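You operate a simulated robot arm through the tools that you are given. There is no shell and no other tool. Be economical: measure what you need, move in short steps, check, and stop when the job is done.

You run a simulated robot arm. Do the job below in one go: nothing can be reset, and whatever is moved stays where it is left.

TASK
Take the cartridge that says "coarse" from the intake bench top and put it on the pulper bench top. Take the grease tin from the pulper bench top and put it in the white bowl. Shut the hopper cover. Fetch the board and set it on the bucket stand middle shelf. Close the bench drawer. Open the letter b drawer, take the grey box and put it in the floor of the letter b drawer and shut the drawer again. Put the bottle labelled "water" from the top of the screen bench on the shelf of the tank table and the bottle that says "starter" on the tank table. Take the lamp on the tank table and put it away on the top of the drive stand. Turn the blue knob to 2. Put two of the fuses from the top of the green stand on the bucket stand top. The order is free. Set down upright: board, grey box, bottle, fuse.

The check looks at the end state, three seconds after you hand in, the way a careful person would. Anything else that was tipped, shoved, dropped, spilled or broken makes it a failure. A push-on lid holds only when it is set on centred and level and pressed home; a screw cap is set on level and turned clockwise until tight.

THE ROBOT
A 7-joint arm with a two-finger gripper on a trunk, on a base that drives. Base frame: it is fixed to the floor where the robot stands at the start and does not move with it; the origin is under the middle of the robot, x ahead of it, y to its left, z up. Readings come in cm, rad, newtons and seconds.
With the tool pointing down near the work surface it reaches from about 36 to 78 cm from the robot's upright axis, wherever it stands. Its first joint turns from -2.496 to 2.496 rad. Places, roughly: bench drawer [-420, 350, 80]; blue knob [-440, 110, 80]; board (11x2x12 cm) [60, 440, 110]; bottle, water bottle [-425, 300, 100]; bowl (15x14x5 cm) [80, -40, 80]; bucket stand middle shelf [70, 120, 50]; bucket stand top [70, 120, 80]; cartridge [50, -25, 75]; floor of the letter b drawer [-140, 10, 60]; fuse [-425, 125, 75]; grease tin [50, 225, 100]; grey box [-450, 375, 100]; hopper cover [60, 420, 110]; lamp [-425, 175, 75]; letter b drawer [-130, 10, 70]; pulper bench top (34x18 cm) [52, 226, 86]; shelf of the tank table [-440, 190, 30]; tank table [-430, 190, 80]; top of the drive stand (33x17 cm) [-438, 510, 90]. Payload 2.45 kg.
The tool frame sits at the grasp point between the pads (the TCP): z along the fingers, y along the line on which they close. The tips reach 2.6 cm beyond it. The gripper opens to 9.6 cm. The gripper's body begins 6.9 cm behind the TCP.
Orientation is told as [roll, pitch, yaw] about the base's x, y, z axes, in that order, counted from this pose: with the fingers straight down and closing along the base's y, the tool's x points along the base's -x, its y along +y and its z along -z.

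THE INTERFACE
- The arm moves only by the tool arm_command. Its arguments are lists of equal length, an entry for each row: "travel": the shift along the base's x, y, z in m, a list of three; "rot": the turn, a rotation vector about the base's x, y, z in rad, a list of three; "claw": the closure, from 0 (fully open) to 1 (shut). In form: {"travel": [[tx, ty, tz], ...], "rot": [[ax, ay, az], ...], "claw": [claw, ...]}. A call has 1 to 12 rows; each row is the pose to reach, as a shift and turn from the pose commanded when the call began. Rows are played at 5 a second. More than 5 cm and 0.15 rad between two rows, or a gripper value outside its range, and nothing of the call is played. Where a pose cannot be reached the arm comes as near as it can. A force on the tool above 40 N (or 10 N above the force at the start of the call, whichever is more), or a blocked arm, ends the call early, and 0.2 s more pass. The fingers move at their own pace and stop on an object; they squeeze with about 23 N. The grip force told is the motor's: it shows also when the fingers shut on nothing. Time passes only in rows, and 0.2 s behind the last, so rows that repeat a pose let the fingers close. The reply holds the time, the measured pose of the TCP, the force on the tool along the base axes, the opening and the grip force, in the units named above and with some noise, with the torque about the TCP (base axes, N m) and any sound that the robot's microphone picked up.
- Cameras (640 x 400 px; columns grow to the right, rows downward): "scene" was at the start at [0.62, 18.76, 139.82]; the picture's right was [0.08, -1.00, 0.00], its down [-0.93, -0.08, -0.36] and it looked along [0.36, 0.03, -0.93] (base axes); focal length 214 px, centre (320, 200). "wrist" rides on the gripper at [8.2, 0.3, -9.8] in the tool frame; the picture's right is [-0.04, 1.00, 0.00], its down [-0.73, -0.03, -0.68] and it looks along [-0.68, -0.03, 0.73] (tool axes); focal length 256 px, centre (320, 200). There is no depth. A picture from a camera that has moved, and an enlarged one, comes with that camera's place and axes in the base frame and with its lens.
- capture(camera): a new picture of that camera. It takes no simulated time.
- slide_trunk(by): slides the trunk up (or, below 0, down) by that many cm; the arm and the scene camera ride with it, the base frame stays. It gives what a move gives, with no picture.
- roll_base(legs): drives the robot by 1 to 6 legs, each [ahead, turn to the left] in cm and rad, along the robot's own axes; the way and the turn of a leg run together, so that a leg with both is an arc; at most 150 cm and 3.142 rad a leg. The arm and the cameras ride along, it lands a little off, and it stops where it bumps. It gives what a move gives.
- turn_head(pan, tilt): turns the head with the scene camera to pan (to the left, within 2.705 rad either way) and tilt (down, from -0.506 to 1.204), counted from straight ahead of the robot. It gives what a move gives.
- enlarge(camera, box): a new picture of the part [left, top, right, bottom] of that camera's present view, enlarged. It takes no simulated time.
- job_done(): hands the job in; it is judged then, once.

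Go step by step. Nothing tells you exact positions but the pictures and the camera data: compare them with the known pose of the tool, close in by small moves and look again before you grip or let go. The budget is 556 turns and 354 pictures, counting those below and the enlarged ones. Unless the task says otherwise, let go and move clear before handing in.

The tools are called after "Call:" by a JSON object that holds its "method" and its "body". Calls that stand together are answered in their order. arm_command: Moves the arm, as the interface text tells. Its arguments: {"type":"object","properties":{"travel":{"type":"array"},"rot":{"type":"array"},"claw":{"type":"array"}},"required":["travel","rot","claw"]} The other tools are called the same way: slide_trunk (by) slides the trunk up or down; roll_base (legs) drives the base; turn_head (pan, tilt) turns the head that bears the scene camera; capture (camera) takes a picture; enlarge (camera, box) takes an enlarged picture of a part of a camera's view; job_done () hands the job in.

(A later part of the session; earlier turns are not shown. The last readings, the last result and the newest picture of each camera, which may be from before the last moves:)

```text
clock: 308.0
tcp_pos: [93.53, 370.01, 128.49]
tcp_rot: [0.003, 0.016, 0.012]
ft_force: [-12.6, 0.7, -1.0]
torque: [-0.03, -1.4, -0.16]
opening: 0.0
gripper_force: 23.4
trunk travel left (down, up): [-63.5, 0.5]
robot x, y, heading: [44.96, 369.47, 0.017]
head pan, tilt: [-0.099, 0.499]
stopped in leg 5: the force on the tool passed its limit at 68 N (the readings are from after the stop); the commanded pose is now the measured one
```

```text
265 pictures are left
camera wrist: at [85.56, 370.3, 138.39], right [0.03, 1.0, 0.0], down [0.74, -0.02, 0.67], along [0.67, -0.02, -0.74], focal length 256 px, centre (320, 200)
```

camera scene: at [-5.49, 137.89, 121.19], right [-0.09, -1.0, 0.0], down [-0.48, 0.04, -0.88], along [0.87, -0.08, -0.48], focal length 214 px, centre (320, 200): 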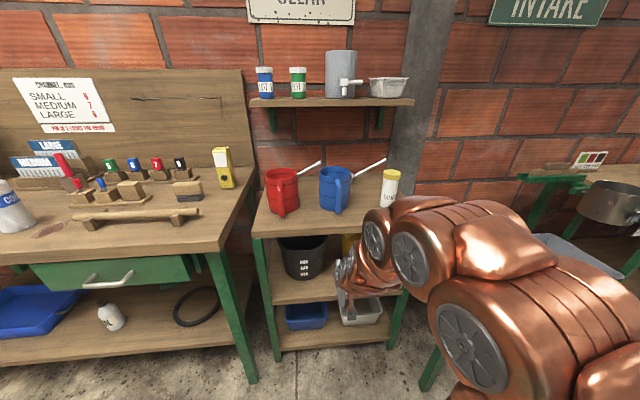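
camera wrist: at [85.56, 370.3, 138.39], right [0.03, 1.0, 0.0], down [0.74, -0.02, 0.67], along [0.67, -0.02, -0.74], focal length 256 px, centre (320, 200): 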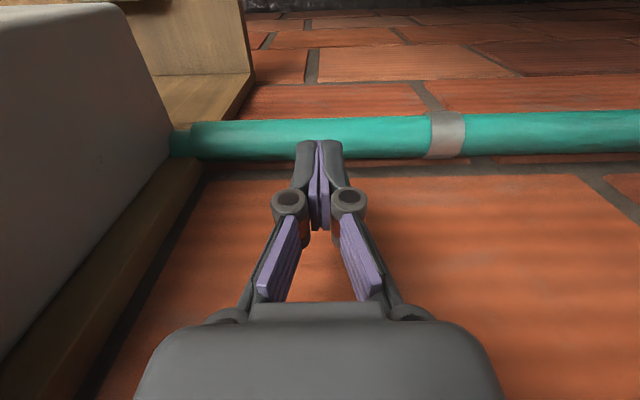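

I drove too far and the fingertips touched the wall pipe (nothing displaced). Back off and turn to the hopper.

Call:
{"method": "roll_base", "body": {"legs": [[-15, 0], [0, 1.557]]}}

Call:
{"method": "capture", "body": {"camera": "wrist"}}

```text
clock: 313.1
tcp_pos: [29.49, 418.16, 128.4]
tcp_rot: [0.004, 0.015, 1.57]
ft_force: [0.1, 1.2, 0.1]
torque: [-0.02, -0.01, 0.03]
opening: 0.0
gripper_force: 22.6
trunk travel left (down, up): [-63.5, 0.5]
robot x, y, heading: [30.04, 369.12, 1.573]
head pan, tilt: [-0.099, 0.499]
```

```text
264 pictures are left
camera wrist: at [29.26, 410.14, 138.33], right [-1.0, 0.04, 0.0], down [0.03, 0.74, 0.67], along [0.02, 0.67, -0.74], focal length 256 px, centre (320, 200)
```

wrist: 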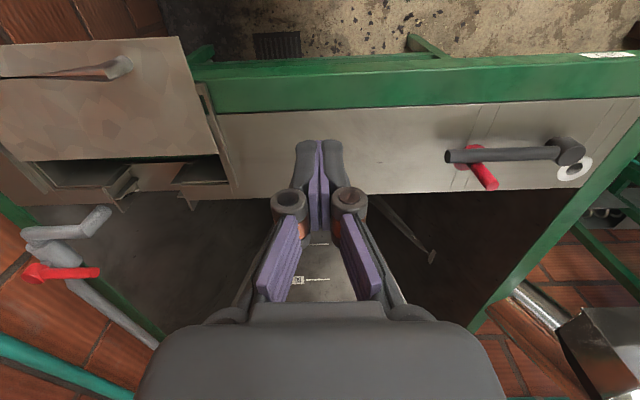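

Handle bar is at y≈416, x 49–63. Position closed fingertips in front of it.

Call:
{"method": "arm_command", "body": {"travel": [[0.03, -0.035, 0], [0.07, -0.06, 0], [0.11, -0.08, 0], [0.15, -0.095, 0], [0.19, -0.1, 0], [0.23, -0.1, 0], [0.265, -0.1, -0.02], [0.265, -0.1, -0.06], [0.265, -0.1, -0.1], [0.265, -0.1, -0.14]], "rot": [[0, 0, 0], [0, 0, 0], [0, 0, 0], [0, 0, 0], [0, 0, 0], [0, 0, 0], [0, 0, 0], [0, 0, 0], [0, 0, 0], [0, 0, 0]], "claw": [1, 1, 1, 1, 1, 1, 1, 1, 1, 1]}}

Call:
{"method": "capture", "body": {"camera": "wrist"}}

Call:
{"method": "turn_head", "body": {"pan": -0.2, "tilt": 0.7}}

Call:
{"method": "enlarge", "body": {"camera": "scene", "box": [280, 100, 520, 260]}}

```text
clock: 315.3
tcp_pos: [56.12, 408.12, 114.43]
tcp_rot: [0.004, 0.016, 1.572]
ft_force: [-0.4, 0.5, 0.7]
torque: [-0.03, -0.04, -0.04]
opening: 0.0
gripper_force: 23.1
trunk travel left (down, up): [-63.5, 0.5]
robot x, y, heading: [29.65, 369.15, 1.572]
head pan, tilt: [-0.099, 0.499]
```

```text
263 pictures are left
camera wrist: at [55.86, 400.19, 124.32], right [-1.0, 0.04, 0.0], down [0.03, 0.74, 0.67], along [0.02, 0.67, -0.74], focal length 256 px, centre (320, 200)
```

wrist: 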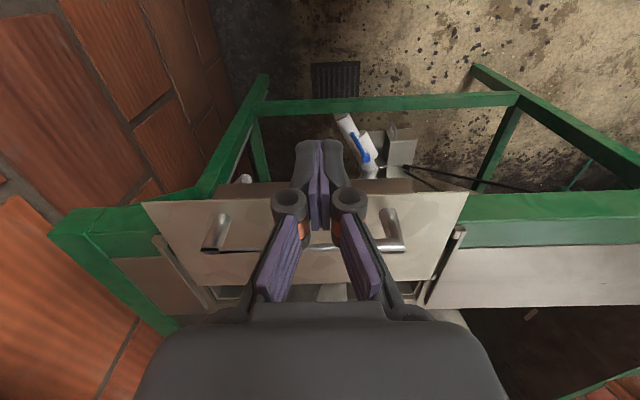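

```text
clock: 316.1
tcp_pos: [56.12, 408.22, 114.41]
tcp_rot: [0.002, 0.015, 1.571]
ft_force: [-1.2, 0.3, -0.8]
torque: [0.0, -0.02, 0.01]
opening: 0.04
gripper_force: 23.1
trunk travel left (down, up): [-63.5, 0.5]
robot x, y, heading: [29.6, 368.86, 1.568]
head pan, tilt: [-0.201, 0.7]
```

```text
2.50 times, centred on (400, 180) of scene
camera zoom: at [13.29, 372.42, 159.43], right [0.98, -0.2, 0.0], down [-0.13, -0.63, -0.77], along [0.15, 0.75, -0.64], focal length 536 px, centre (120, 250)
```

zoom: 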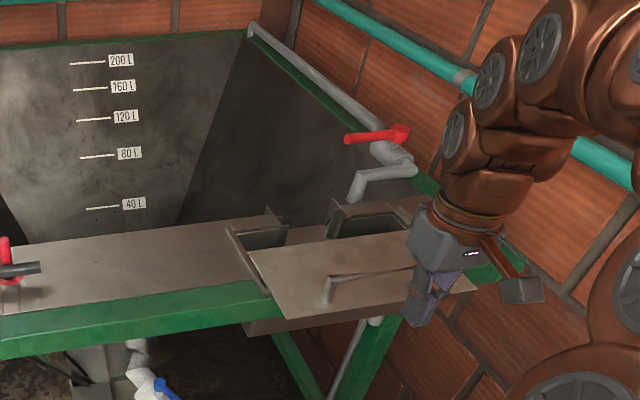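

Push the handle toward +y.

Call:
{"method": "arm_command", "body": {"travel": [[0, 0.03, 0], [0, 0.05, 0], [0, 0.06, 0], [0, 0.07, 0], [0, 0.08, 0], [0, 0.09, 0], [0, 0.1, 0], [0, 0.11, 0], [0, 0.12, 0]], "rot": [[0, 0, 0], [0, 0, 0], [0, 0, 0], [0, 0, 0], [0, 0, 0], [0, 0, 0], [0, 0, 0], [0, 0, 0], [0, 0, 0]], "claw": [1, 1, 1, 1, 1, 1, 1, 1, 1]}}

Call:
{"method": "capture", "body": {"camera": "wrist"}}

Call:
{"method": "enlarge", "body": {"camera": "scene", "box": [280, 100, 520, 260]}}

```text
clock: 318.1
tcp_pos: [56.1, 420.26, 114.45]
tcp_rot: [0.004, 0.014, 1.569]
ft_force: [-0.2, -0.3, 0.4]
torque: [-0.02, 0.01, 0.01]
opening: 0.0
gripper_force: 28.5
trunk travel left (down, up): [-63.5, 0.5]
robot x, y, heading: [29.64, 368.99, 1.572]
head pan, tilt: [-0.201, 0.7]
```

```text
261 pictures are left
camera wrist: at [55.79, 412.17, 124.37], right [-1.0, 0.04, 0.0], down [0.03, 0.74, 0.67], along [0.03, 0.67, -0.74], focal length 256 px, centre (320, 200)
```

wrist: 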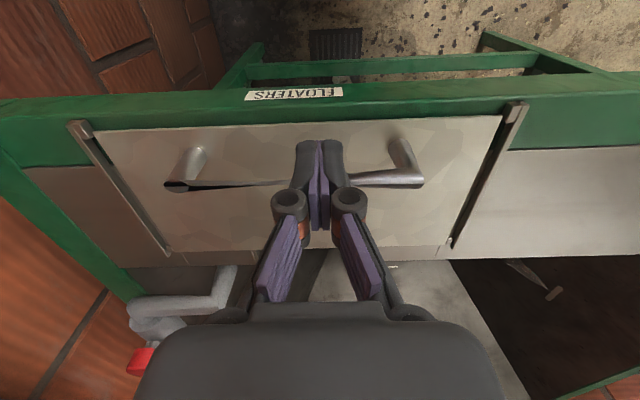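

```text
2.50 times, centred on (400, 180) of scene
camera zoom: at [13.29, 372.41, 159.42], right [0.98, -0.2, 0.0], down [-0.13, -0.63, -0.77], along [0.15, 0.75, -0.64], focal length 536 px, centre (120, 250)
```

zoom: 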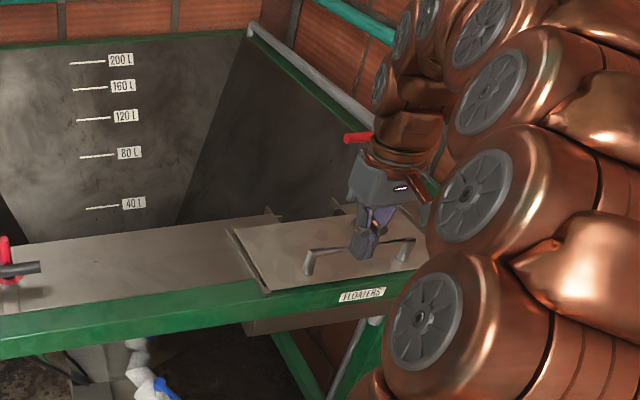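

Cover slid almost home. Push on gently to the stop.

Call:
{"method": "arm_command", "body": {"travel": [[0, 0.01, 0], [0, 0.015, 0], [0, 0.02, 0], [0, 0.025, 0], [0, 0.03, 0], [0, 0.035, 0], [0, 0.04, 0]], "rot": [[0, 0, 0], [0, 0, 0], [0, 0, 0], [0, 0, 0], [0, 0, 0], [0, 0, 0], [0, 0, 0]], "claw": [1, 1, 1, 1, 1, 1, 1]}}

Call:
{"method": "capture", "body": {"camera": "wrist"}}

```text
clock: 318.5
tcp_pos: [56.21, 420.24, 114.39]
tcp_rot: [0.008, 0.03, 1.566]
ft_force: [-3.0, -18.3, 6.1]
torque: [-0.38, 0.04, 0.01]
opening: 0.61
gripper_force: 28.6
trunk travel left (down, up): [-63.5, 0.5]
robot x, y, heading: [29.94, 369.23, 1.569]
head pan, tilt: [-0.201, 0.7]
stopped in row 2: the force on the tool passed its limit at 46 N (the readings are from after the stop); the commanded pose is now the measured one
```

```text
259 pictures are left
camera wrist: at [55.82, 412.53, 124.46], right [-1.0, 0.04, 0.01], down [0.04, 0.75, 0.66], along [0.02, 0.66, -0.75], focal length 256 px, centre (320, 200)
```

wrist: 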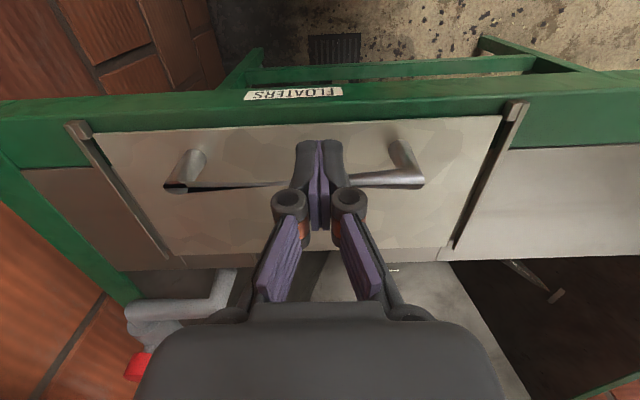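

The cover is at its stop: shut. Withdraw, then drive toward the west aisle at y≈200 and look.

Call:
{"method": "arm_command", "body": {"travel": [[0, -0.03, 0], [0, -0.06, 0.01], [-0.03, -0.06, 0.04], [-0.07, -0.06, 0.06], [-0.11, -0.06, 0.08], [-0.15, -0.05, 0.1], [-0.19, -0.04, 0.12], [-0.23, -0.03, 0.14], [-0.26, -0.03, 0.14]], "rot": [[0, 0, 0], [0, 0, 0], [0, 0, 0], [0, 0, 0], [0, 0, 0], [0, 0, 0], [0, 0, 0], [0, 0, 0], [0, 0, 0]], "claw": [0.5, 0.5, 0.5, 0.5, 0.5, 0.5, 0.5, 0.5, 0.5]}}

Call:
{"method": "roll_base", "body": {"legs": [[0, 1.571], [68, 0], [0, 1.571], [84, 0], [84, 0], [0, -1.571]]}}

Call:
{"method": "turn_head", "body": {"pan": 0.2, "tilt": 0.3}}

Call:
{"method": "capture", "body": {"camera": "scene"}}

```text
clock: 320.5
tcp_pos: [30.22, 417.76, 128.33]
tcp_rot: [0.006, 0.027, 1.569]
ft_force: [-0.4, 0.1, -0.8]
torque: [-0.02, -0.01, 0.0]
opening: 4.76
gripper_force: 0.0
trunk travel left (down, up): [-63.5, 0.5]
robot x, y, heading: [29.55, 368.89, 1.57]
head pan, tilt: [-0.201, 0.7]
```

```text
clock: 343.9
tcp_pos: [-87.5, 201.69, 128.38]
tcp_rot: [0.006, 0.028, 3.133]
ft_force: [0.1, -0.3, 0.5]
torque: [0.04, -0.01, 0.0]
opening: 4.79
gripper_force: 0.0
trunk travel left (down, up): [-63.5, 0.5]
robot x, y, heading: [-38.69, 201.22, 3.133]
head pan, tilt: [-0.201, 0.7]
```

```text
clock: 344.7
tcp_pos: [-87.39, 201.78, 128.55]
tcp_rot: [0.007, 0.027, 3.133]
ft_force: [-0.2, -0.6, 0.3]
torque: [0.0, -0.01, 0.02]
opening: 4.76
gripper_force: 0.1
trunk travel left (down, up): [-63.5, 0.5]
robot x, y, heading: [-38.77, 201.13, 3.132]
head pan, tilt: [0.201, 0.3]
```

```text
258 pictures are left
camera scene: at [-42.9, 180.95, 163.03], right [-0.19, 0.98, 0.0], down [0.29, 0.06, -0.95], along [-0.94, -0.18, -0.3], focal length 214 px, centre (320, 200)
```

scene: 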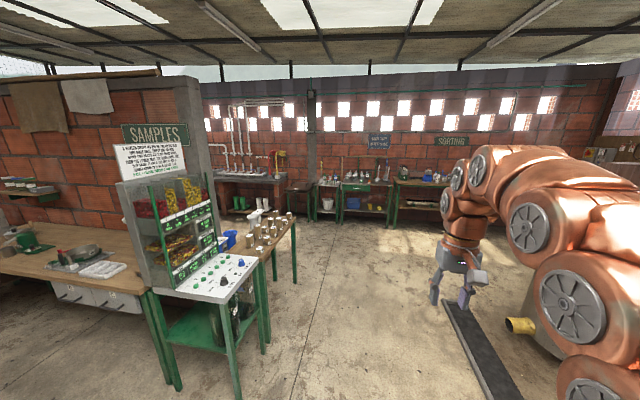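

Aisle is clear. Drive west 250 cm and look again.

Call:
{"method": "roll_base", "body": {"legs": [[125, 0.008], [125, 0]]}}

Call:
{"method": "capture", "body": {"camera": "scene"}}

Call:
{"method": "turn_head", "body": {"pan": -0.7, "tilt": 0.3}}

Call:
{"method": "capture", "body": {"camera": "scene"}}

```text
clock: 356.9
tcp_pos: [-336.71, 204.62, 128.38]
tcp_rot: [0.007, 0.027, 3.13]
ft_force: [-0.5, 0.2, 0.8]
torque: [-0.01, 0.03, -0.02]
opening: 4.79
gripper_force: 0.2
trunk travel left (down, up): [-63.5, 0.5]
robot x, y, heading: [-288.23, 203.75, 3.13]
head pan, tilt: [0.201, 0.3]
```

```text
257 pictures are left
camera scene: at [-292.18, 183.69, 163.03], right [-0.19, 0.98, 0.0], down [0.29, 0.06, -0.96], along [-0.94, -0.18, -0.3], focal length 214 px, centre (320, 200)
```

scene: 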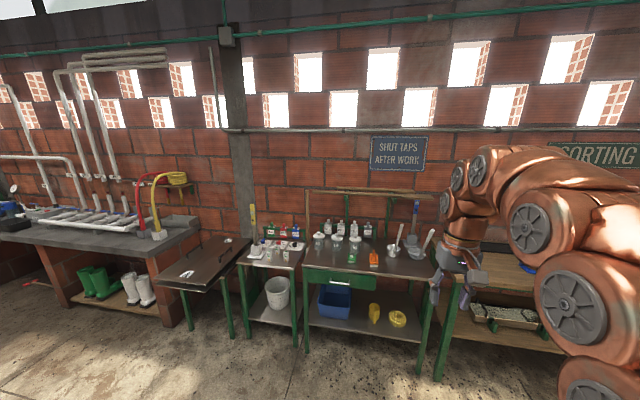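

```text
clock: 358.1
tcp_pos: [-336.73, 204.57, 128.49]
tcp_rot: [0.007, 0.028, 3.13]
ft_force: [0.5, 1.2, 0.3]
torque: [0.02, 0.02, -0.02]
opening: 4.8
gripper_force: 0.0
trunk travel left (down, up): [-63.5, 0.5]
robot x, y, heading: [-287.49, 203.49, 3.134]
head pan, tilt: [-0.7, 0.3]
```

```text
256 pictures are left
camera scene: at [-290.1, 191.54, 163.03], right [0.65, 0.76, 0.0], down [0.22, -0.19, -0.96], along [-0.72, 0.62, -0.3], focal length 214 px, centre (320, 200)
```

scene: 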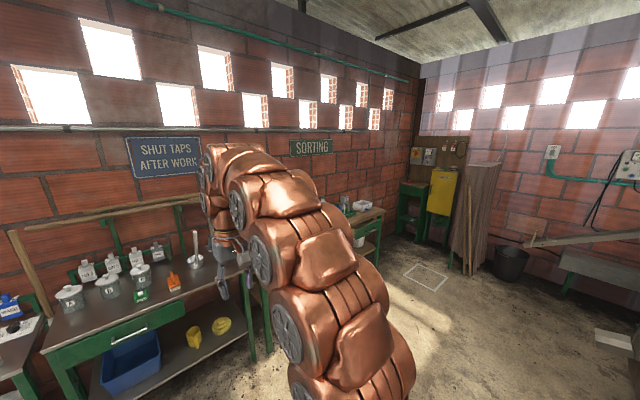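

Call:
{"method": "turn_head", "body": {"pan": 0.2, "tilt": 0.45}}

Call:
{"method": "enlarge", "body": {"camera": "scene", "box": [170, 130, 310, 300]}}

Call:
{"method": "enlarge", "body": {"camera": "scene", "box": [280, 130, 460, 300]}}

```text
clock: 359.3
tcp_pos: [-336.46, 204.6, 128.47]
tcp_rot: [0.005, 0.028, 3.13]
ft_force: [0.6, 0.4, 0.3]
torque: [0.02, 0.04, 0.01]
opening: 4.79
gripper_force: 0.1
trunk travel left (down, up): [-63.5, 0.5]
robot x, y, heading: [-288.09, 203.5, 3.133]
head pan, tilt: [0.201, 0.45]
```

```text
2.35 times, centred on (240, 215) of scene
camera zoom: at [-292.04, 183.72, 161.64], right [-0.19, 0.98, 0.0], down [0.43, 0.08, -0.9], along [-0.88, -0.17, -0.44], focal length 505 px, centre (508, 165)
```

zoom: 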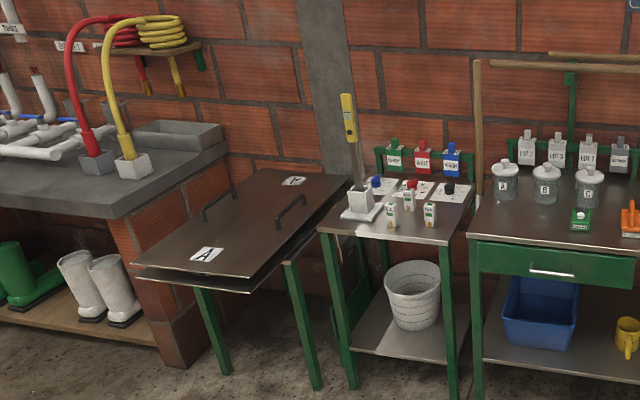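

```text
2.35 times, centred on (370, 215) of scene
camera zoom: at [-292.04, 183.72, 161.64], right [-0.19, 0.98, 0.0], down [0.43, 0.08, -0.9], along [-0.88, -0.17, -0.44], focal length 505 px, centre (202, 165)
```

zoom: 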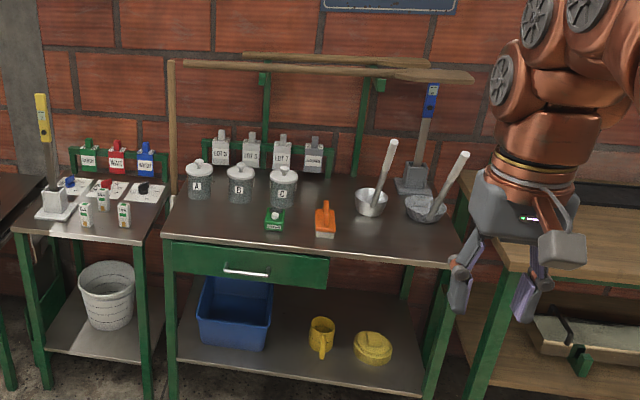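

Tank table with jars is at x -406..-440, y≈160–235; the green stand is at y≈125. Drive closer to identify the lamp.

Call:
{"method": "roll_base", "body": {"legs": [[70, 0.01]]}}

Call:
{"method": "turn_head", "body": {"pan": 0.1, "tilt": 0.8}}

Call:
{"method": "capture", "body": {"camera": "scene"}}

Call:
{"method": "capture", "body": {"camera": "wrist"}}

```text
clock: 363.1
tcp_pos: [-406.66, 203.99, 128.46]
tcp_rot: [0.006, 0.027, -3.14]
ft_force: [0.3, -0.1, -0.7]
torque: [-0.02, 0.01, -0.02]
opening: 4.83
gripper_force: 0.1
trunk travel left (down, up): [-63.5, 0.5]
robot x, y, heading: [-357.75, 204.04, -3.137]
head pan, tilt: [0.201, 0.45]
```

```text
clock: 364.0
tcp_pos: [-406.64, 204.06, 128.39]
tcp_rot: [0.007, 0.029, -3.141]
ft_force: [0.5, 0.1, -0.1]
torque: [-0.01, 0.0, 0.03]
opening: 4.79
gripper_force: 0.1
trunk travel left (down, up): [-63.5, 0.5]
robot x, y, heading: [-357.87, 203.81, -3.135]
head pan, tilt: [0.099, 0.799]
```

```text
253 pictures are left
camera scene: at [-360.82, 184.88, 158.6], right [-0.1, 0.99, 0.0], down [0.71, 0.07, -0.7], along [-0.69, -0.07, -0.72], focal length 214 px, centre (320, 200)
```

scene: 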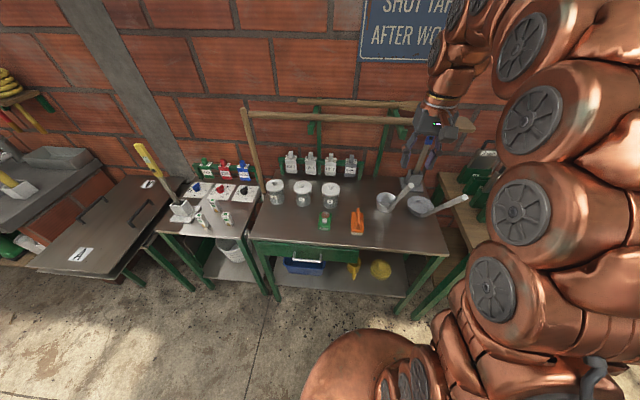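

```text
252 pictures are left
camera wrist: at [-398.83, 203.84, 138.46], right [-0.04, -1.0, 0.01], down [-0.75, 0.03, 0.66], along [-0.66, 0.02, -0.75], focal length 256 px, centre (320, 200)
```

wrist: 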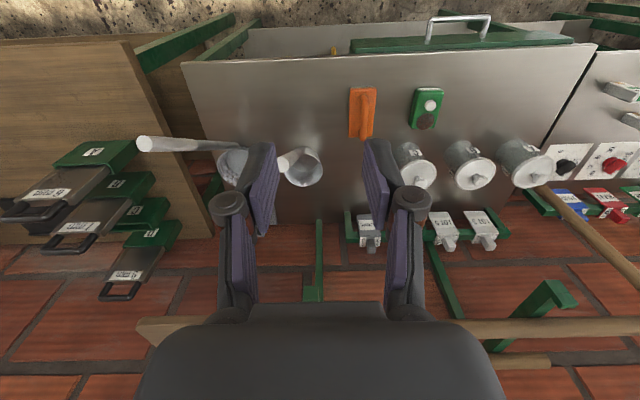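

Call:
{"method": "enlarge", "body": {"camera": "scene", "box": [150, 140, 290, 250]}}

Call:
{"method": "enlarge", "body": {"camera": "scene", "box": [260, 140, 400, 250]}}

Call:
{"method": "enlarge", "body": {"camera": "wrist", "box": [320, 60, 480, 180]}}

```text
3.64 times, centred on (220, 195) of scene
camera zoom: at [-360.82, 184.88, 158.6], right [-0.1, 0.99, 0.0], down [0.71, 0.07, -0.7], along [-0.69, -0.07, -0.72], focal length 780 px, centre (684, 218)
```

zoom: 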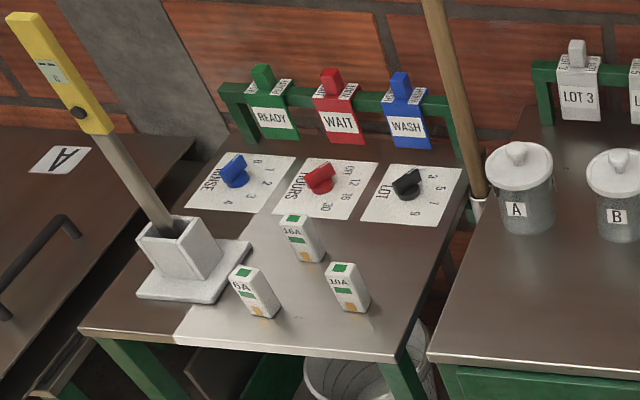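

```text
3.64 times, centred on (330, 195) of scene
camera zoom: at [-360.82, 184.88, 158.6], right [-0.1, 0.99, 0.0], down [0.71, 0.07, -0.7], along [-0.69, -0.07, -0.72], focal length 780 px, centre (284, 218)
```

zoom: 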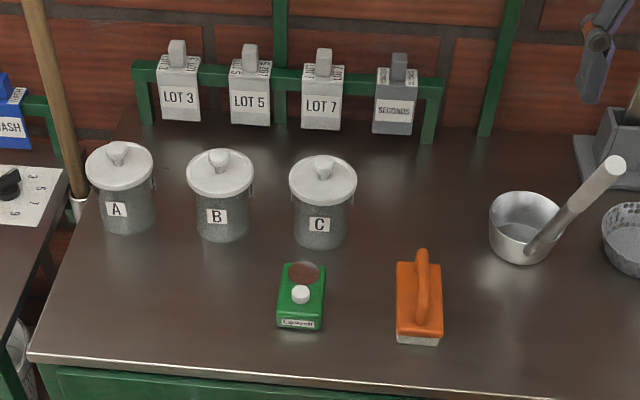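

```text
3.33 times, centred on (400, 120) of wrist
camera zoom: at [-398.83, 203.84, 138.46], right [-0.04, -1.0, 0.01], down [-0.75, 0.03, 0.66], along [-0.66, 0.02, -0.75], focal length 853 px, centre (53, 467)
```

zoom: 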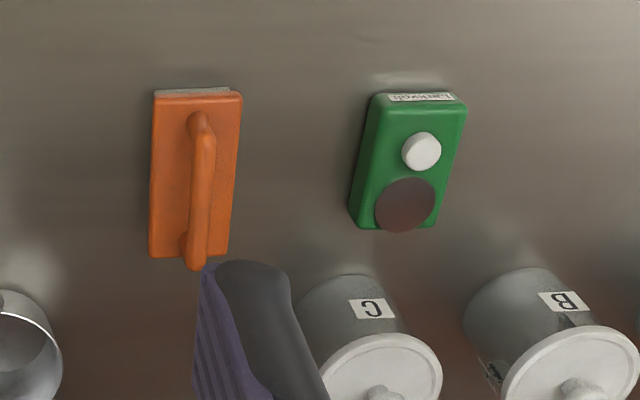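

The green box device ("Larkwell") with lens and button at (-422,180) appears to be the lamp; the orange object is a scrub brush. Move above it for a close look.

Call:
{"method": "arm_command", "body": {"travel": [[-0.025, -0.04, -0.01], [-0.05, -0.08, -0.03], [-0.075, -0.12, -0.05], [-0.1, -0.16, -0.07], [-0.125, -0.2, -0.09], [-0.152, -0.238, -0.11], [-0.152, -0.238, -0.16], [-0.152, -0.238, -0.21]], "rot": [[0, 0, 0], [0, 0, 0], [0, 0, 0], [0, 0, 0], [0, 0, 0], [0, 0.02, 0], [0, 0.03, 0], [0, 0.03, 0]], "claw": [0, 0, 0, 0, 0, 0, 0, 0]}}

Call:
{"method": "capture", "body": {"camera": "wrist"}}

```text
refused: row 2 steps farther than a row can; nothing moved
```

```text
248 pictures are left
camera wrist: at [-398.83, 203.84, 138.46], right [-0.04, -1.0, 0.01], down [-0.75, 0.03, 0.66], along [-0.66, 0.02, -0.75], focal length 256 px, centre (320, 200)
```

wrist: 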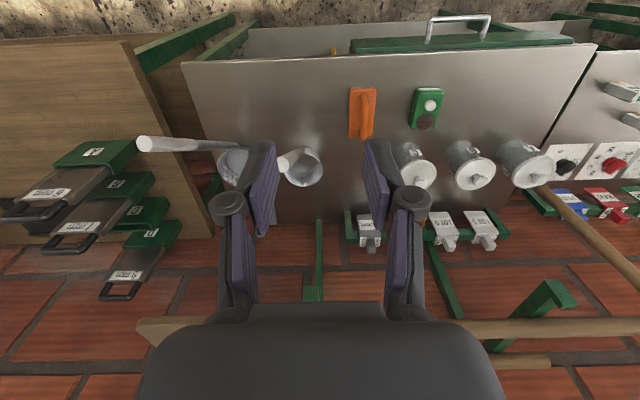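

Call:
{"method": "arm_command", "body": {"travel": [[-0.02, -0.033, -0.01], [-0.04, -0.066, -0.025], [-0.06, -0.1, -0.04], [-0.08, -0.133, -0.055], [-0.1, -0.166, -0.07], [-0.125, -0.2, -0.085], [-0.152, -0.238, -0.1], [-0.152, -0.238, -0.145], [-0.152, -0.238, -0.19], [-0.152, -0.238, -0.23]], "rot": [[0, 0, 0], [0, 0, 0], [0, 0, 0], [0, 0, 0], [0, 0, 0], [0, 0.02, 0], [0, 0.03, 0], [0, 0.03, 0], [0, 0.03, 0], [0, 0.03, 0]], "claw": [0, 0, 0, 0, 0, 0, 0, 0, 0, 0]}}

Call:
{"method": "capture", "body": {"camera": "wrist"}}

```text
clock: 366.2
tcp_pos: [-421.93, 180.43, 105.47]
tcp_rot: [0.003, 0.001, -3.14]
ft_force: [-0.3, 0.2, 0.8]
torque: [-0.03, 0.0, 0.01]
opening: 9.6
gripper_force: 0.0
trunk travel left (down, up): [-63.5, 0.5]
robot x, y, heading: [-358.03, 203.72, -3.139]
head pan, tilt: [0.099, 0.799]
```

```text
247 pictures are left
camera wrist: at [-413.78, 180.17, 115.22], right [-0.04, -1.0, 0.01], down [-0.73, 0.03, 0.68], along [-0.68, 0.02, -0.73], focal length 256 px, centre (320, 200)
```

wrist: 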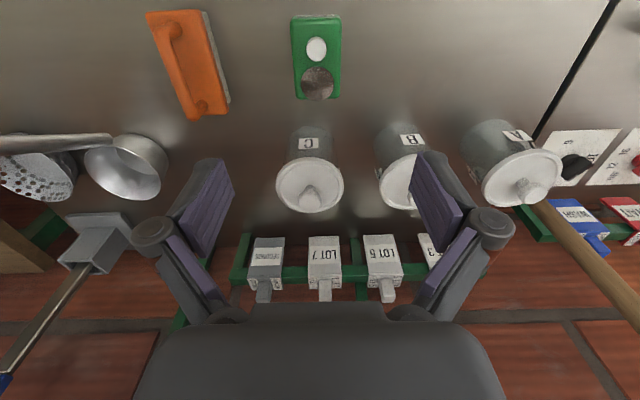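

Call:
{"method": "enlarge", "body": {"camera": "wrist", "box": [270, 0, 370, 110]}}

Call:
{"method": "enlarge", "body": {"camera": "scene", "box": [300, 190, 360, 240]}}

```text
3.64 times, centred on (320, 55) of wrist
camera zoom: at [-413.78, 180.17, 115.22], right [-0.04, -1.0, 0.01], down [-0.73, 0.03, 0.68], along [-0.68, 0.02, -0.73], focal length 931 px, centre (320, 727)
```

zoom: 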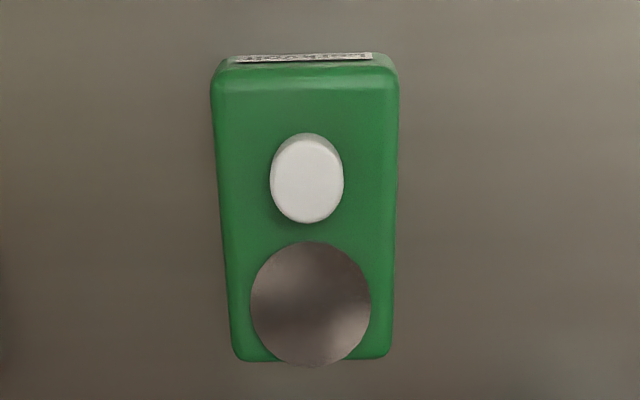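

```text
8.00 times, centred on (330, 215) of scene
camera zoom: at [-360.81, 184.88, 158.6], right [-0.1, 0.99, 0.0], down [0.71, 0.07, -0.7], along [-0.69, -0.07, -0.72], focal length 1716 px, centre (240, 80)
```

zoom: 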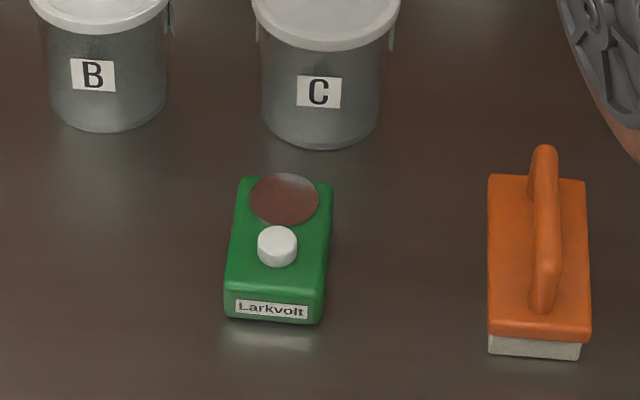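

It's labelled "Larkvolt" — an electric lamp. Descend and grip.

Call:
{"method": "arm_command", "body": {"travel": [[0, 0.002, -0.045], [0, 0.002, -0.09], [0, 0.002, -0.135], [0, 0.002, -0.175], [0, 0.002, -0.205], [0, 0.002, -0.22], [0, 0.002, -0.228], [0, 0.002, -0.233]], "rot": [[0, 0, 0], [0, 0, 0], [0, 0, 0], [0, 0, 0], [0, 0, 0], [0, 0, 0], [0, 0, 0], [0, 0, 0]], "claw": [0, 0, 0, 0, 0, 0, 0, 0]}}

Call:
{"method": "capture", "body": {"camera": "wrist"}}

```text
clock: 368.0
tcp_pos: [-421.97, 180.36, 82.14]
tcp_rot: [0.008, -0.004, -3.14]
ft_force: [0.2, -0.2, 0.4]
torque: [0.02, -0.01, -0.01]
opening: 9.6
gripper_force: 0.0
trunk travel left (down, up): [-63.5, 0.5]
robot x, y, heading: [-358.07, 203.87, -3.135]
head pan, tilt: [0.099, 0.799]
```

```text
244 pictures are left
camera wrist: at [-413.78, 180.19, 91.92], right [-0.04, -1.0, 0.01], down [-0.73, 0.03, 0.68], along [-0.68, 0.02, -0.73], focal length 256 px, centre (320, 200)
```

wrist: 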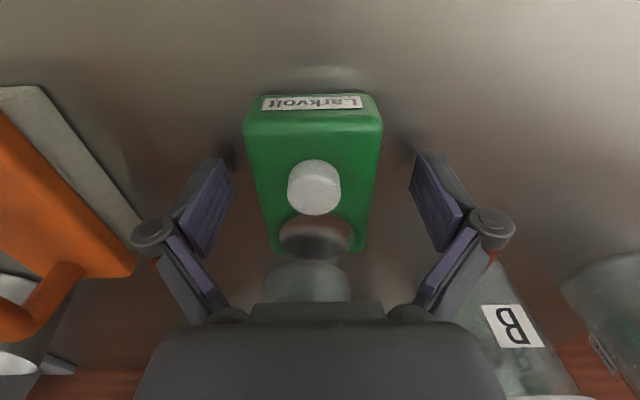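

Call:
{"method": "arm_command", "body": {"travel": [[0, 0, -0.004], [0, 0, -0.008], [0, 0, -0.008], [0, 0, -0.008], [0, 0, -0.008]], "rot": [[0, 0, 0], [0, 0, 0], [0, 0, 0], [0, 0, 0], [0, 0, 0]], "claw": [0, 0, 1, 1, 1]}}

Call:
{"method": "arm_command", "body": {"travel": [[0, 0, 0.02], [0, 0, 0.05], [0, 0, 0.09], [0, 0, 0.13]], "rot": [[0, 0, 0], [0, 0, 0], [0, 0, 0], [0, 0, 0]], "claw": [1, 1, 1, 1]}}

Call:
{"method": "capture", "body": {"camera": "wrist"}}

```text
clock: 369.1
tcp_pos: [-421.95, 181.3, 81.87]
tcp_rot: [0.004, -0.007, 3.138]
ft_force: [14.1, 24.1, 46.2]
torque: [2.1, -0.72, -0.4]
opening: 7.27
gripper_force: 23.3
trunk travel left (down, up): [-63.5, 0.5]
robot x, y, heading: [-357.7, 203.45, -3.139]
head pan, tilt: [0.099, 0.799]
stopped in row 5: the force on the tool passed its limit at 41 N (the readings are from after the stop); the commanded pose is now the measured one
```

```text
clock: 370.1
tcp_pos: [-422.11, 180.65, 94.42]
tcp_rot: [0.004, -0.002, -3.142]
ft_force: [0.0, -0.4, -2.2]
torque: [0.04, -0.02, 0.05]
opening: 5.55
gripper_force: 22.7
trunk travel left (down, up): [-63.5, 0.5]
robot x, y, heading: [-357.96, 203.46, -3.137]
head pan, tilt: [0.099, 0.799]
```

```text
243 pictures are left
camera wrist: at [-413.92, 180.36, 104.27], right [-0.04, -1.0, 0.0], down [-0.73, 0.03, 0.68], along [-0.68, 0.02, -0.73], focal length 256 px, centre (320, 200)
```

wrist: 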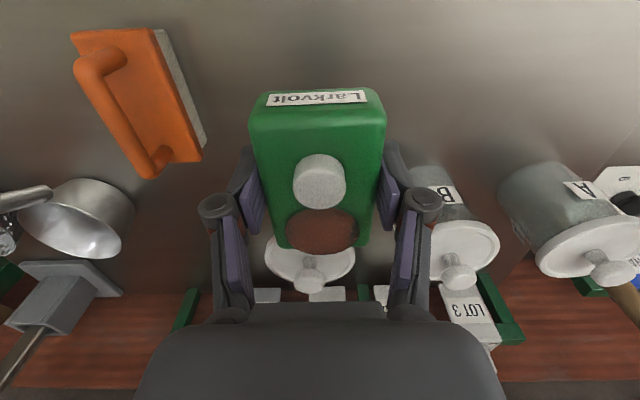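

Lamp in the grip (table top is z≈79). Raise, retract and drive north toward the drive stand.

Call:
{"method": "arm_command", "body": {"travel": [[0, 0, 0.045], [0, 0, 0.09], [0.02, 0.02, 0.13], [0.05, 0.05, 0.15], [0.08, 0.08, 0.17], [0.11, 0.11, 0.19], [0.13, 0.14, 0.21], [0.15, 0.17, 0.23], [0.16, 0.2, 0.24]], "rot": [[0, 0, 0], [0, 0, 0], [0, 0, 0], [0, 0, 0], [0, 0, 0], [0, 0, 0], [0, 0, 0], [0, 0, 0], [0, 0, 0]], "claw": [1, 1, 1, 1, 1, 1, 1, 1, 1]}}

Call:
{"method": "roll_base", "body": {"legs": [[-35, 0], [0, -1.571], [95, 0], [95, 0]]}}

Call:
{"method": "turn_head", "body": {"pan": 0.6, "tilt": 0.45}}

Call:
{"method": "capture", "body": {"camera": "scene"}}

Call:
{"method": "turn_head", "body": {"pan": 1.6, "tilt": 0.5}}

Call:
{"method": "capture", "body": {"camera": "scene"}}

```text
clock: 372.1
tcp_pos: [-405.91, 200.87, 118.44]
tcp_rot: [0.006, -0.004, -3.141]
ft_force: [0.5, -0.6, -2.4]
torque: [0.0, -0.03, -0.02]
opening: 5.54
gripper_force: 22.9
trunk travel left (down, up): [-63.5, 0.5]
robot x, y, heading: [-357.8, 203.88, -3.141]
head pan, tilt: [0.099, 0.799]
```

```text
clock: 387.2
tcp_pos: [-327.85, 440.7, 118.57]
tcp_rot: [0.003, -0.003, 1.577]
ft_force: [-0.3, -0.9, -3.7]
torque: [-0.04, 0.01, 0.0]
opening: 5.57
gripper_force: 23.0
trunk travel left (down, up): [-63.5, 0.5]
robot x, y, heading: [-324.27, 392.56, 1.578]
head pan, tilt: [0.099, 0.799]
```

```text
clock: 388.1
tcp_pos: [-327.67, 440.78, 118.6]
tcp_rot: [0.002, -0.005, 1.577]
ft_force: [-0.1, 0.5, -1.6]
torque: [-0.04, 0.0, 0.01]
opening: 5.56
gripper_force: 23.9
trunk travel left (down, up): [-63.5, 0.5]
robot x, y, heading: [-324.5, 392.7, 1.579]
head pan, tilt: [0.6, 0.45]
```

```text
242 pictures are left
camera scene: at [-347.83, 395.08, 161.63], right [0.82, 0.57, 0.0], down [0.25, -0.36, -0.9], along [-0.51, 0.74, -0.44], focal length 214 px, centre (320, 200)
```

scene: 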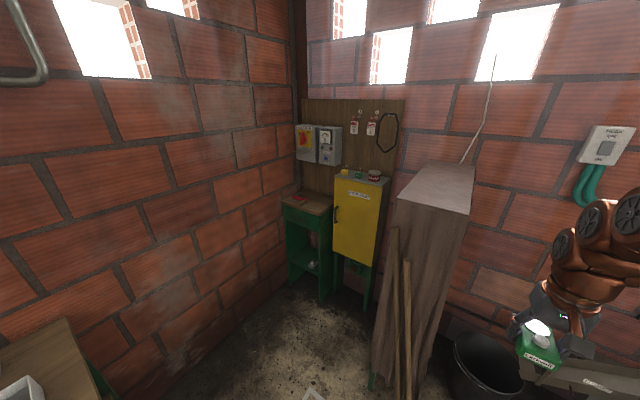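

```text
clock: 389.4
tcp_pos: [-327.74, 440.72, 118.37]
tcp_rot: [0.006, -0.004, 1.574]
ft_force: [0.7, 1.1, -2.6]
torque: [0.01, 0.01, 0.04]
opening: 5.56
gripper_force: 23.0
trunk travel left (down, up): [-63.5, 0.5]
robot x, y, heading: [-324.71, 392.46, 1.58]
head pan, tilt: [1.6, 0.499]
```

```text
241 pictures are left
camera scene: at [-351.67, 387.2, 161.19], right [-0.04, 1.0, 0.0], down [0.48, 0.02, -0.88], along [-0.88, -0.03, -0.48], focal length 214 px, centre (320, 200)
```

scene: 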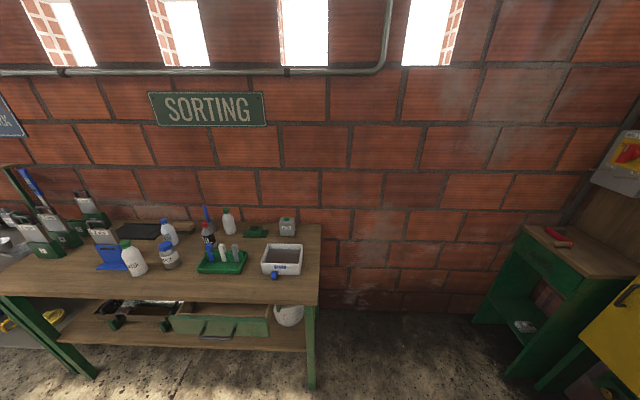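

The drive stand is the small green desk in the corner (-437,505). I'll drive diagonally between bench and plywood, then face +y.

Call:
{"method": "roll_base", "body": {"legs": [[0, 1.077], [90, 0], [0, -1.077]]}}

Call:
{"method": "turn_head", "body": {"pan": 0.3, "tilt": 0.7}}

Call:
{"method": "capture", "body": {"camera": "scene"}}

Call:
{"method": "capture", "body": {"camera": "wrist"}}

```text
clock: 399.5
tcp_pos: [-405.71, 483.04, 118.34]
tcp_rot: [0.003, -0.002, 1.562]
ft_force: [0.3, -0.1, -2.5]
torque: [-0.01, 0.0, 0.03]
opening: 5.54
gripper_force: 23.1
trunk travel left (down, up): [-63.5, 0.5]
robot x, y, heading: [-402.85, 434.92, 1.567]
head pan, tilt: [1.6, 0.499]
```

```text
clock: 401.0
tcp_pos: [-405.76, 483.09, 118.56]
tcp_rot: [0.003, -0.003, 1.563]
ft_force: [0.1, 0.1, -1.5]
torque: [0.0, 0.02, -0.01]
opening: 5.57
gripper_force: 23.5
trunk travel left (down, up): [-63.5, 0.5]
robot x, y, heading: [-402.88, 435.08, 1.562]
head pan, tilt: [0.3, 0.7]
```

```text
240 pictures are left
camera scene: at [-423.73, 438.21, 159.42], right [0.96, 0.29, 0.0], down [0.19, -0.62, -0.76], along [-0.22, 0.73, -0.64], focal length 214 px, centre (320, 200)
```

scene: 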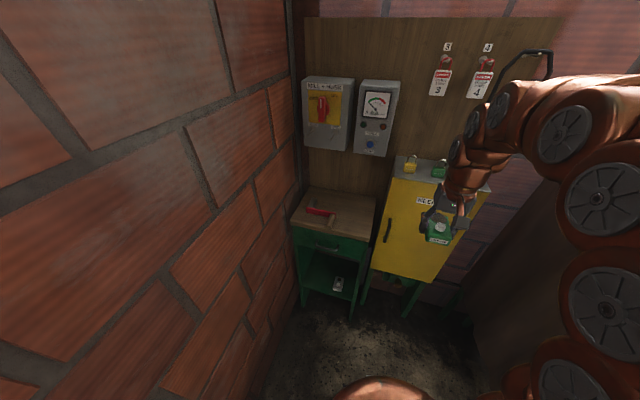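

```text
239 pictures are left
camera wrist: at [-406.07, 474.85, 128.26], right [-1.0, 0.05, 0.0], down [0.04, 0.73, 0.68], along [0.03, 0.68, -0.73], focal length 256 px, centre (320, 200)
```

wrist: 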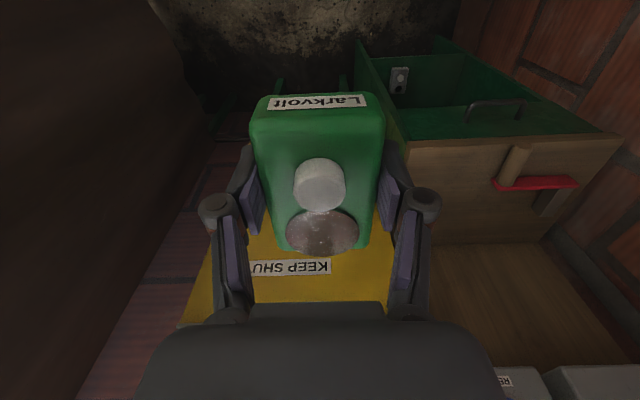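

Stand top: front edge y≈497, x −455..−420; a hammer lies on the left. I'll put the lamp on the right part at (-428,511).

Call:
{"method": "roll_base", "body": {"legs": [[9, 0]]}}

Call:
{"method": "arm_command", "body": {"travel": [[-0.04, 0.01, 0], [-0.08, 0.025, 0], [-0.12, 0.05, 0], [-0.16, 0.075, 0], [-0.195, 0.1, 0], [-0.22, 0.135, 0], [-0.222, 0.175, -0.02], [-0.222, 0.185, -0.06], [-0.222, 0.185, -0.1], [-0.222, 0.185, -0.14], [-0.222, 0.185, -0.17]], "rot": [[0, 0, 0], [0, 0, 0], [0, 0, 0], [0, 0, 0], [0, 0, 0], [0, 0, 0], [0, 0, 0], [0, 0, 0], [0, 0, 0], [0, 0, 0], [0, 0, 0]], "claw": [1, 1, 1, 1, 1, 1, 1, 1, 1, 1, 1]}}

Call:
{"method": "capture", "body": {"camera": "wrist"}}

Call:
{"method": "enlarge", "body": {"camera": "scene", "box": [260, 140, 440, 280]}}

```text
clock: 402.1
tcp_pos: [-405.68, 491.98, 118.55]
tcp_rot: [0.004, -0.006, 1.562]
ft_force: [0.2, -0.7, -0.8]
torque: [0.0, 0.0, 0.0]
opening: 5.56
gripper_force: 23.2
trunk travel left (down, up): [-63.5, 0.5]
robot x, y, heading: [-402.72, 443.98, 1.563]
head pan, tilt: [0.3, 0.7]
```

```text
clock: 404.5
tcp_pos: [-427.75, 510.57, 101.5]
tcp_rot: [0.003, -0.006, 1.563]
ft_force: [-0.2, -0.2, -1.9]
torque: [0.01, 0.0, 0.04]
opening: 5.55
gripper_force: 22.7
trunk travel left (down, up): [-63.5, 0.5]
robot x, y, heading: [-403.06, 443.79, 1.565]
head pan, tilt: [0.3, 0.7]
```

```text
238 pictures are left
camera wrist: at [-428.2, 502.36, 111.26], right [-1.0, 0.05, 0.0], down [0.04, 0.73, 0.68], along [0.03, 0.68, -0.73], focal length 256 px, centre (320, 200)
```

wrist: 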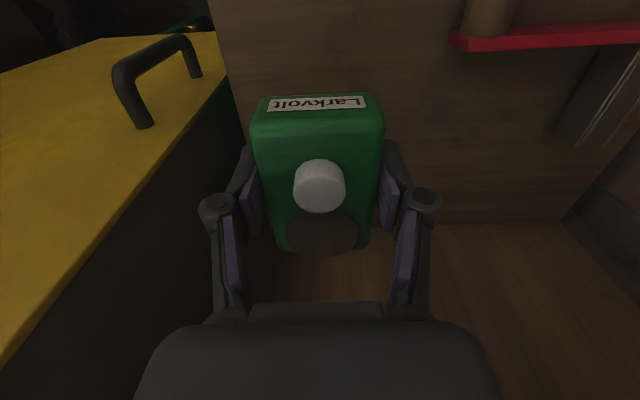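

```text
2.86 times, centred on (350, 210) of scene
camera zoom: at [-423.69, 447.21, 159.42], right [0.96, 0.29, 0.0], down [0.19, -0.62, -0.76], along [-0.22, 0.73, -0.64], focal length 613 px, centre (234, 171)
```

zoom: 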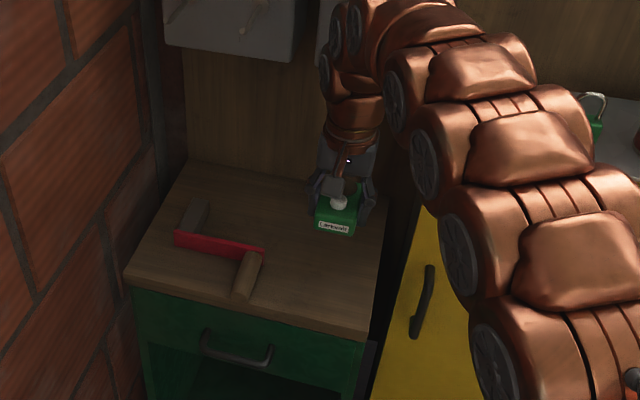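

Call:
{"method": "arm_command", "body": {"travel": [[-0.006, 0, -0.03], [-0.006, 0, -0.06], [-0.006, 0, -0.072], [-0.006, 0, -0.078], [-0.006, 0, -0.084], [-0.006, 0, -0.09], [-0.006, 0, -0.096]], "rot": [[0, 0, 0], [0, 0, 0], [0, 0, 0], [0, 0, 0], [0, 0, 0], [0, 0, 0], [0, 0, 0]], "claw": [1, 1, 1, 1, 1, 1, 1]}}

```text
clock: 406.1
tcp_pos: [-428.38, 510.46, 92.36]
tcp_rot: [0.008, -0.01, 1.563]
ft_force: [2.2, -4.3, 38.4]
torque: [-0.82, -1.08, -0.11]
opening: 5.57
gripper_force: 23.3
trunk travel left (down, up): [-63.5, 0.5]
robot x, y, heading: [-403.17, 444.15, 1.569]
head pan, tilt: [0.3, 0.7]
```

Contact. Ease up, open and lift.

Call:
{"method": "arm_command", "body": {"travel": [[0, 0, 0.004], [0, 0, 0.004], [0, 0, 0.004], [0, 0, 0.03], [0, 0, 0.07], [0, 0, 0.11], [0, 0, 0.15], [0, 0, 0.19]], "rot": [[0, 0, 0], [0, 0, 0], [0, 0, 0], [0, 0, 0], [0, 0, 0], [0, 0, 0], [0, 0, 0], [0, 0, 0]], "claw": [0.25, 0.25, 0.25, 0.25, 0.25, 0.25, 0.25, 0.25]}}

Call:
{"method": "capture", "body": {"camera": "wrist"}}

```text
clock: 407.9
tcp_pos: [-428.49, 510.42, 110.98]
tcp_rot: [0.004, -0.004, 1.561]
ft_force: [-0.5, 0.6, -0.6]
torque: [-0.02, -0.05, 0.01]
opening: 7.18
gripper_force: 0.1
trunk travel left (down, up): [-63.5, 0.5]
robot x, y, heading: [-403.16, 443.8, 1.568]
head pan, tilt: [0.3, 0.7]
```

```text
236 pictures are left
camera wrist: at [-428.73, 502.36, 120.63], right [-1.0, 0.05, 0.0], down [0.04, 0.73, 0.68], along [0.03, 0.68, -0.73], focal length 256 px, centre (320, 200)
```

wrist: 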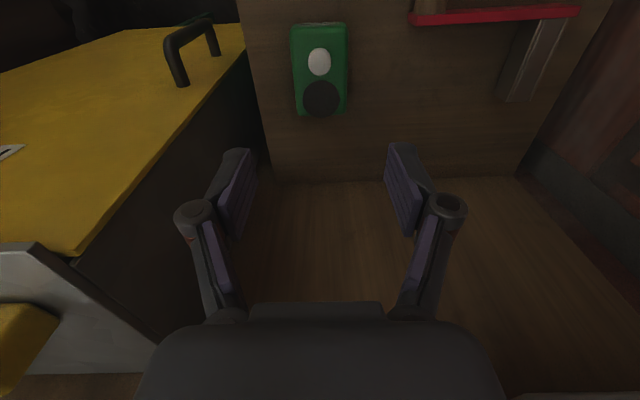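

Lamp is placed. Back out the way I came and view the sorting bench.

Call:
{"method": "arm_command", "body": {"travel": [[0.03, -0.02, 0.02], [0.07, -0.04, 0.03], [0.11, -0.06, 0.04], [0.15, -0.08, 0.05], [0.19, -0.1, 0.06], [0.22, -0.13, 0.07], [0.25, -0.165, 0.08], [0.25, -0.18, 0.1]], "rot": [[0, 0, 0], [0, 0, 0], [0, 0, 0], [0, 0, 0], [0, 0, 0], [0, 0, 0], [0, 0, 0], [0, 0, 0]], "claw": [0, 0, 0, 0, 0, 0, 0, 0]}}

Call:
{"method": "roll_base", "body": {"legs": [[-9, 0], [0, 1.077], [-85, 0], [0, 0.497]]}}

Call:
{"method": "turn_head", "body": {"pan": 0.35, "tilt": 0.6}}

Call:
{"method": "capture", "body": {"camera": "scene"}}

```text
clock: 409.7
tcp_pos: [-403.33, 492.47, 120.91]
tcp_rot: [0.005, -0.004, 1.562]
ft_force: [0.1, 0.4, 0.3]
torque: [-0.02, 0.02, -0.01]
opening: 9.6
gripper_force: 0.0
trunk travel left (down, up): [-63.5, 0.5]
robot x, y, heading: [-402.95, 443.67, 1.567]
head pan, tilt: [0.3, 0.7]
```

```text
clock: 419.1
tcp_pos: [-376.65, 393.64, 120.72]
tcp_rot: [0.003, -0.005, -3.14]
ft_force: [1.0, -0.3, 0.1]
torque: [0.06, -0.01, 0.0]
opening: 9.6
gripper_force: 0.1
trunk travel left (down, up): [-63.5, 0.5]
robot x, y, heading: [-328.23, 394.5, -3.137]
head pan, tilt: [0.3, 0.7]
```

```text
clock: 419.7
tcp_pos: [-376.6, 393.59, 120.85]
tcp_rot: [0.002, -0.004, -3.141]
ft_force: [-0.2, 0.2, -0.1]
torque: [0.0, -0.03, 0.0]
opening: 9.61
gripper_force: 0.1
trunk travel left (down, up): [-63.5, 0.5]
robot x, y, heading: [-328.12, 394.73, -3.136]
head pan, tilt: [0.351, 0.6]
```

```text
235 pictures are left
camera scene: at [-331.08, 373.28, 160.28], right [-0.35, 0.94, 0.0], down [0.53, 0.2, -0.82], along [-0.77, -0.29, -0.57], focal length 214 px, centre (320, 200)
```

scene: 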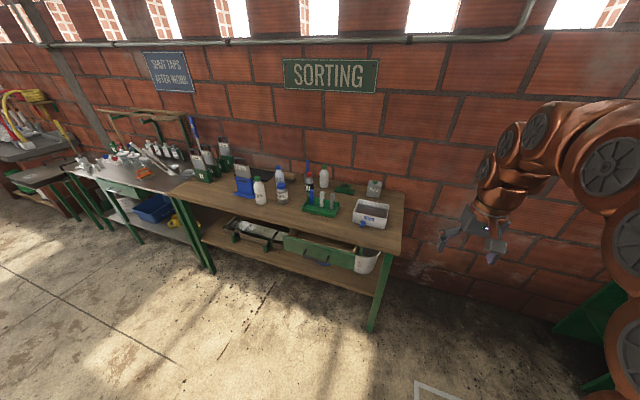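

Call:
{"method": "enlarge", "body": {"camera": "scene", "box": [190, 140, 420, 290]}}

Call:
{"method": "enlarge", "body": {"camera": "scene", "box": [230, 150, 330, 225]}}

```text
2.67 times, centred on (305, 215) of scene
camera zoom: at [-331.08, 373.28, 160.28], right [-0.35, 0.94, 0.0], down [0.53, 0.2, -0.82], along [-0.77, -0.29, -0.57], focal length 572 px, centre (360, 160)
```

zoom: 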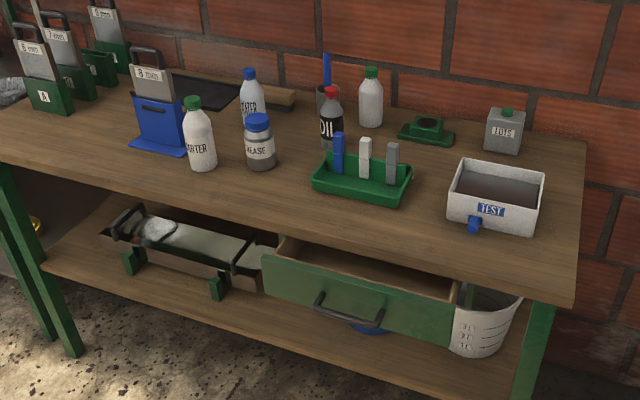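

```text
5.33 times, centred on (280, 188) of scene
camera zoom: at [-331.08, 373.28, 160.28], right [-0.35, 0.94, 0.0], down [0.53, 0.2, -0.82], along [-0.77, -0.29, -0.57], focal length 1144 px, centre (533, 267)
```

zoom: 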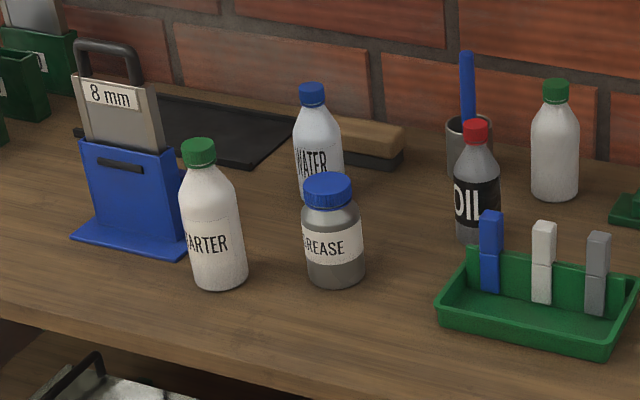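

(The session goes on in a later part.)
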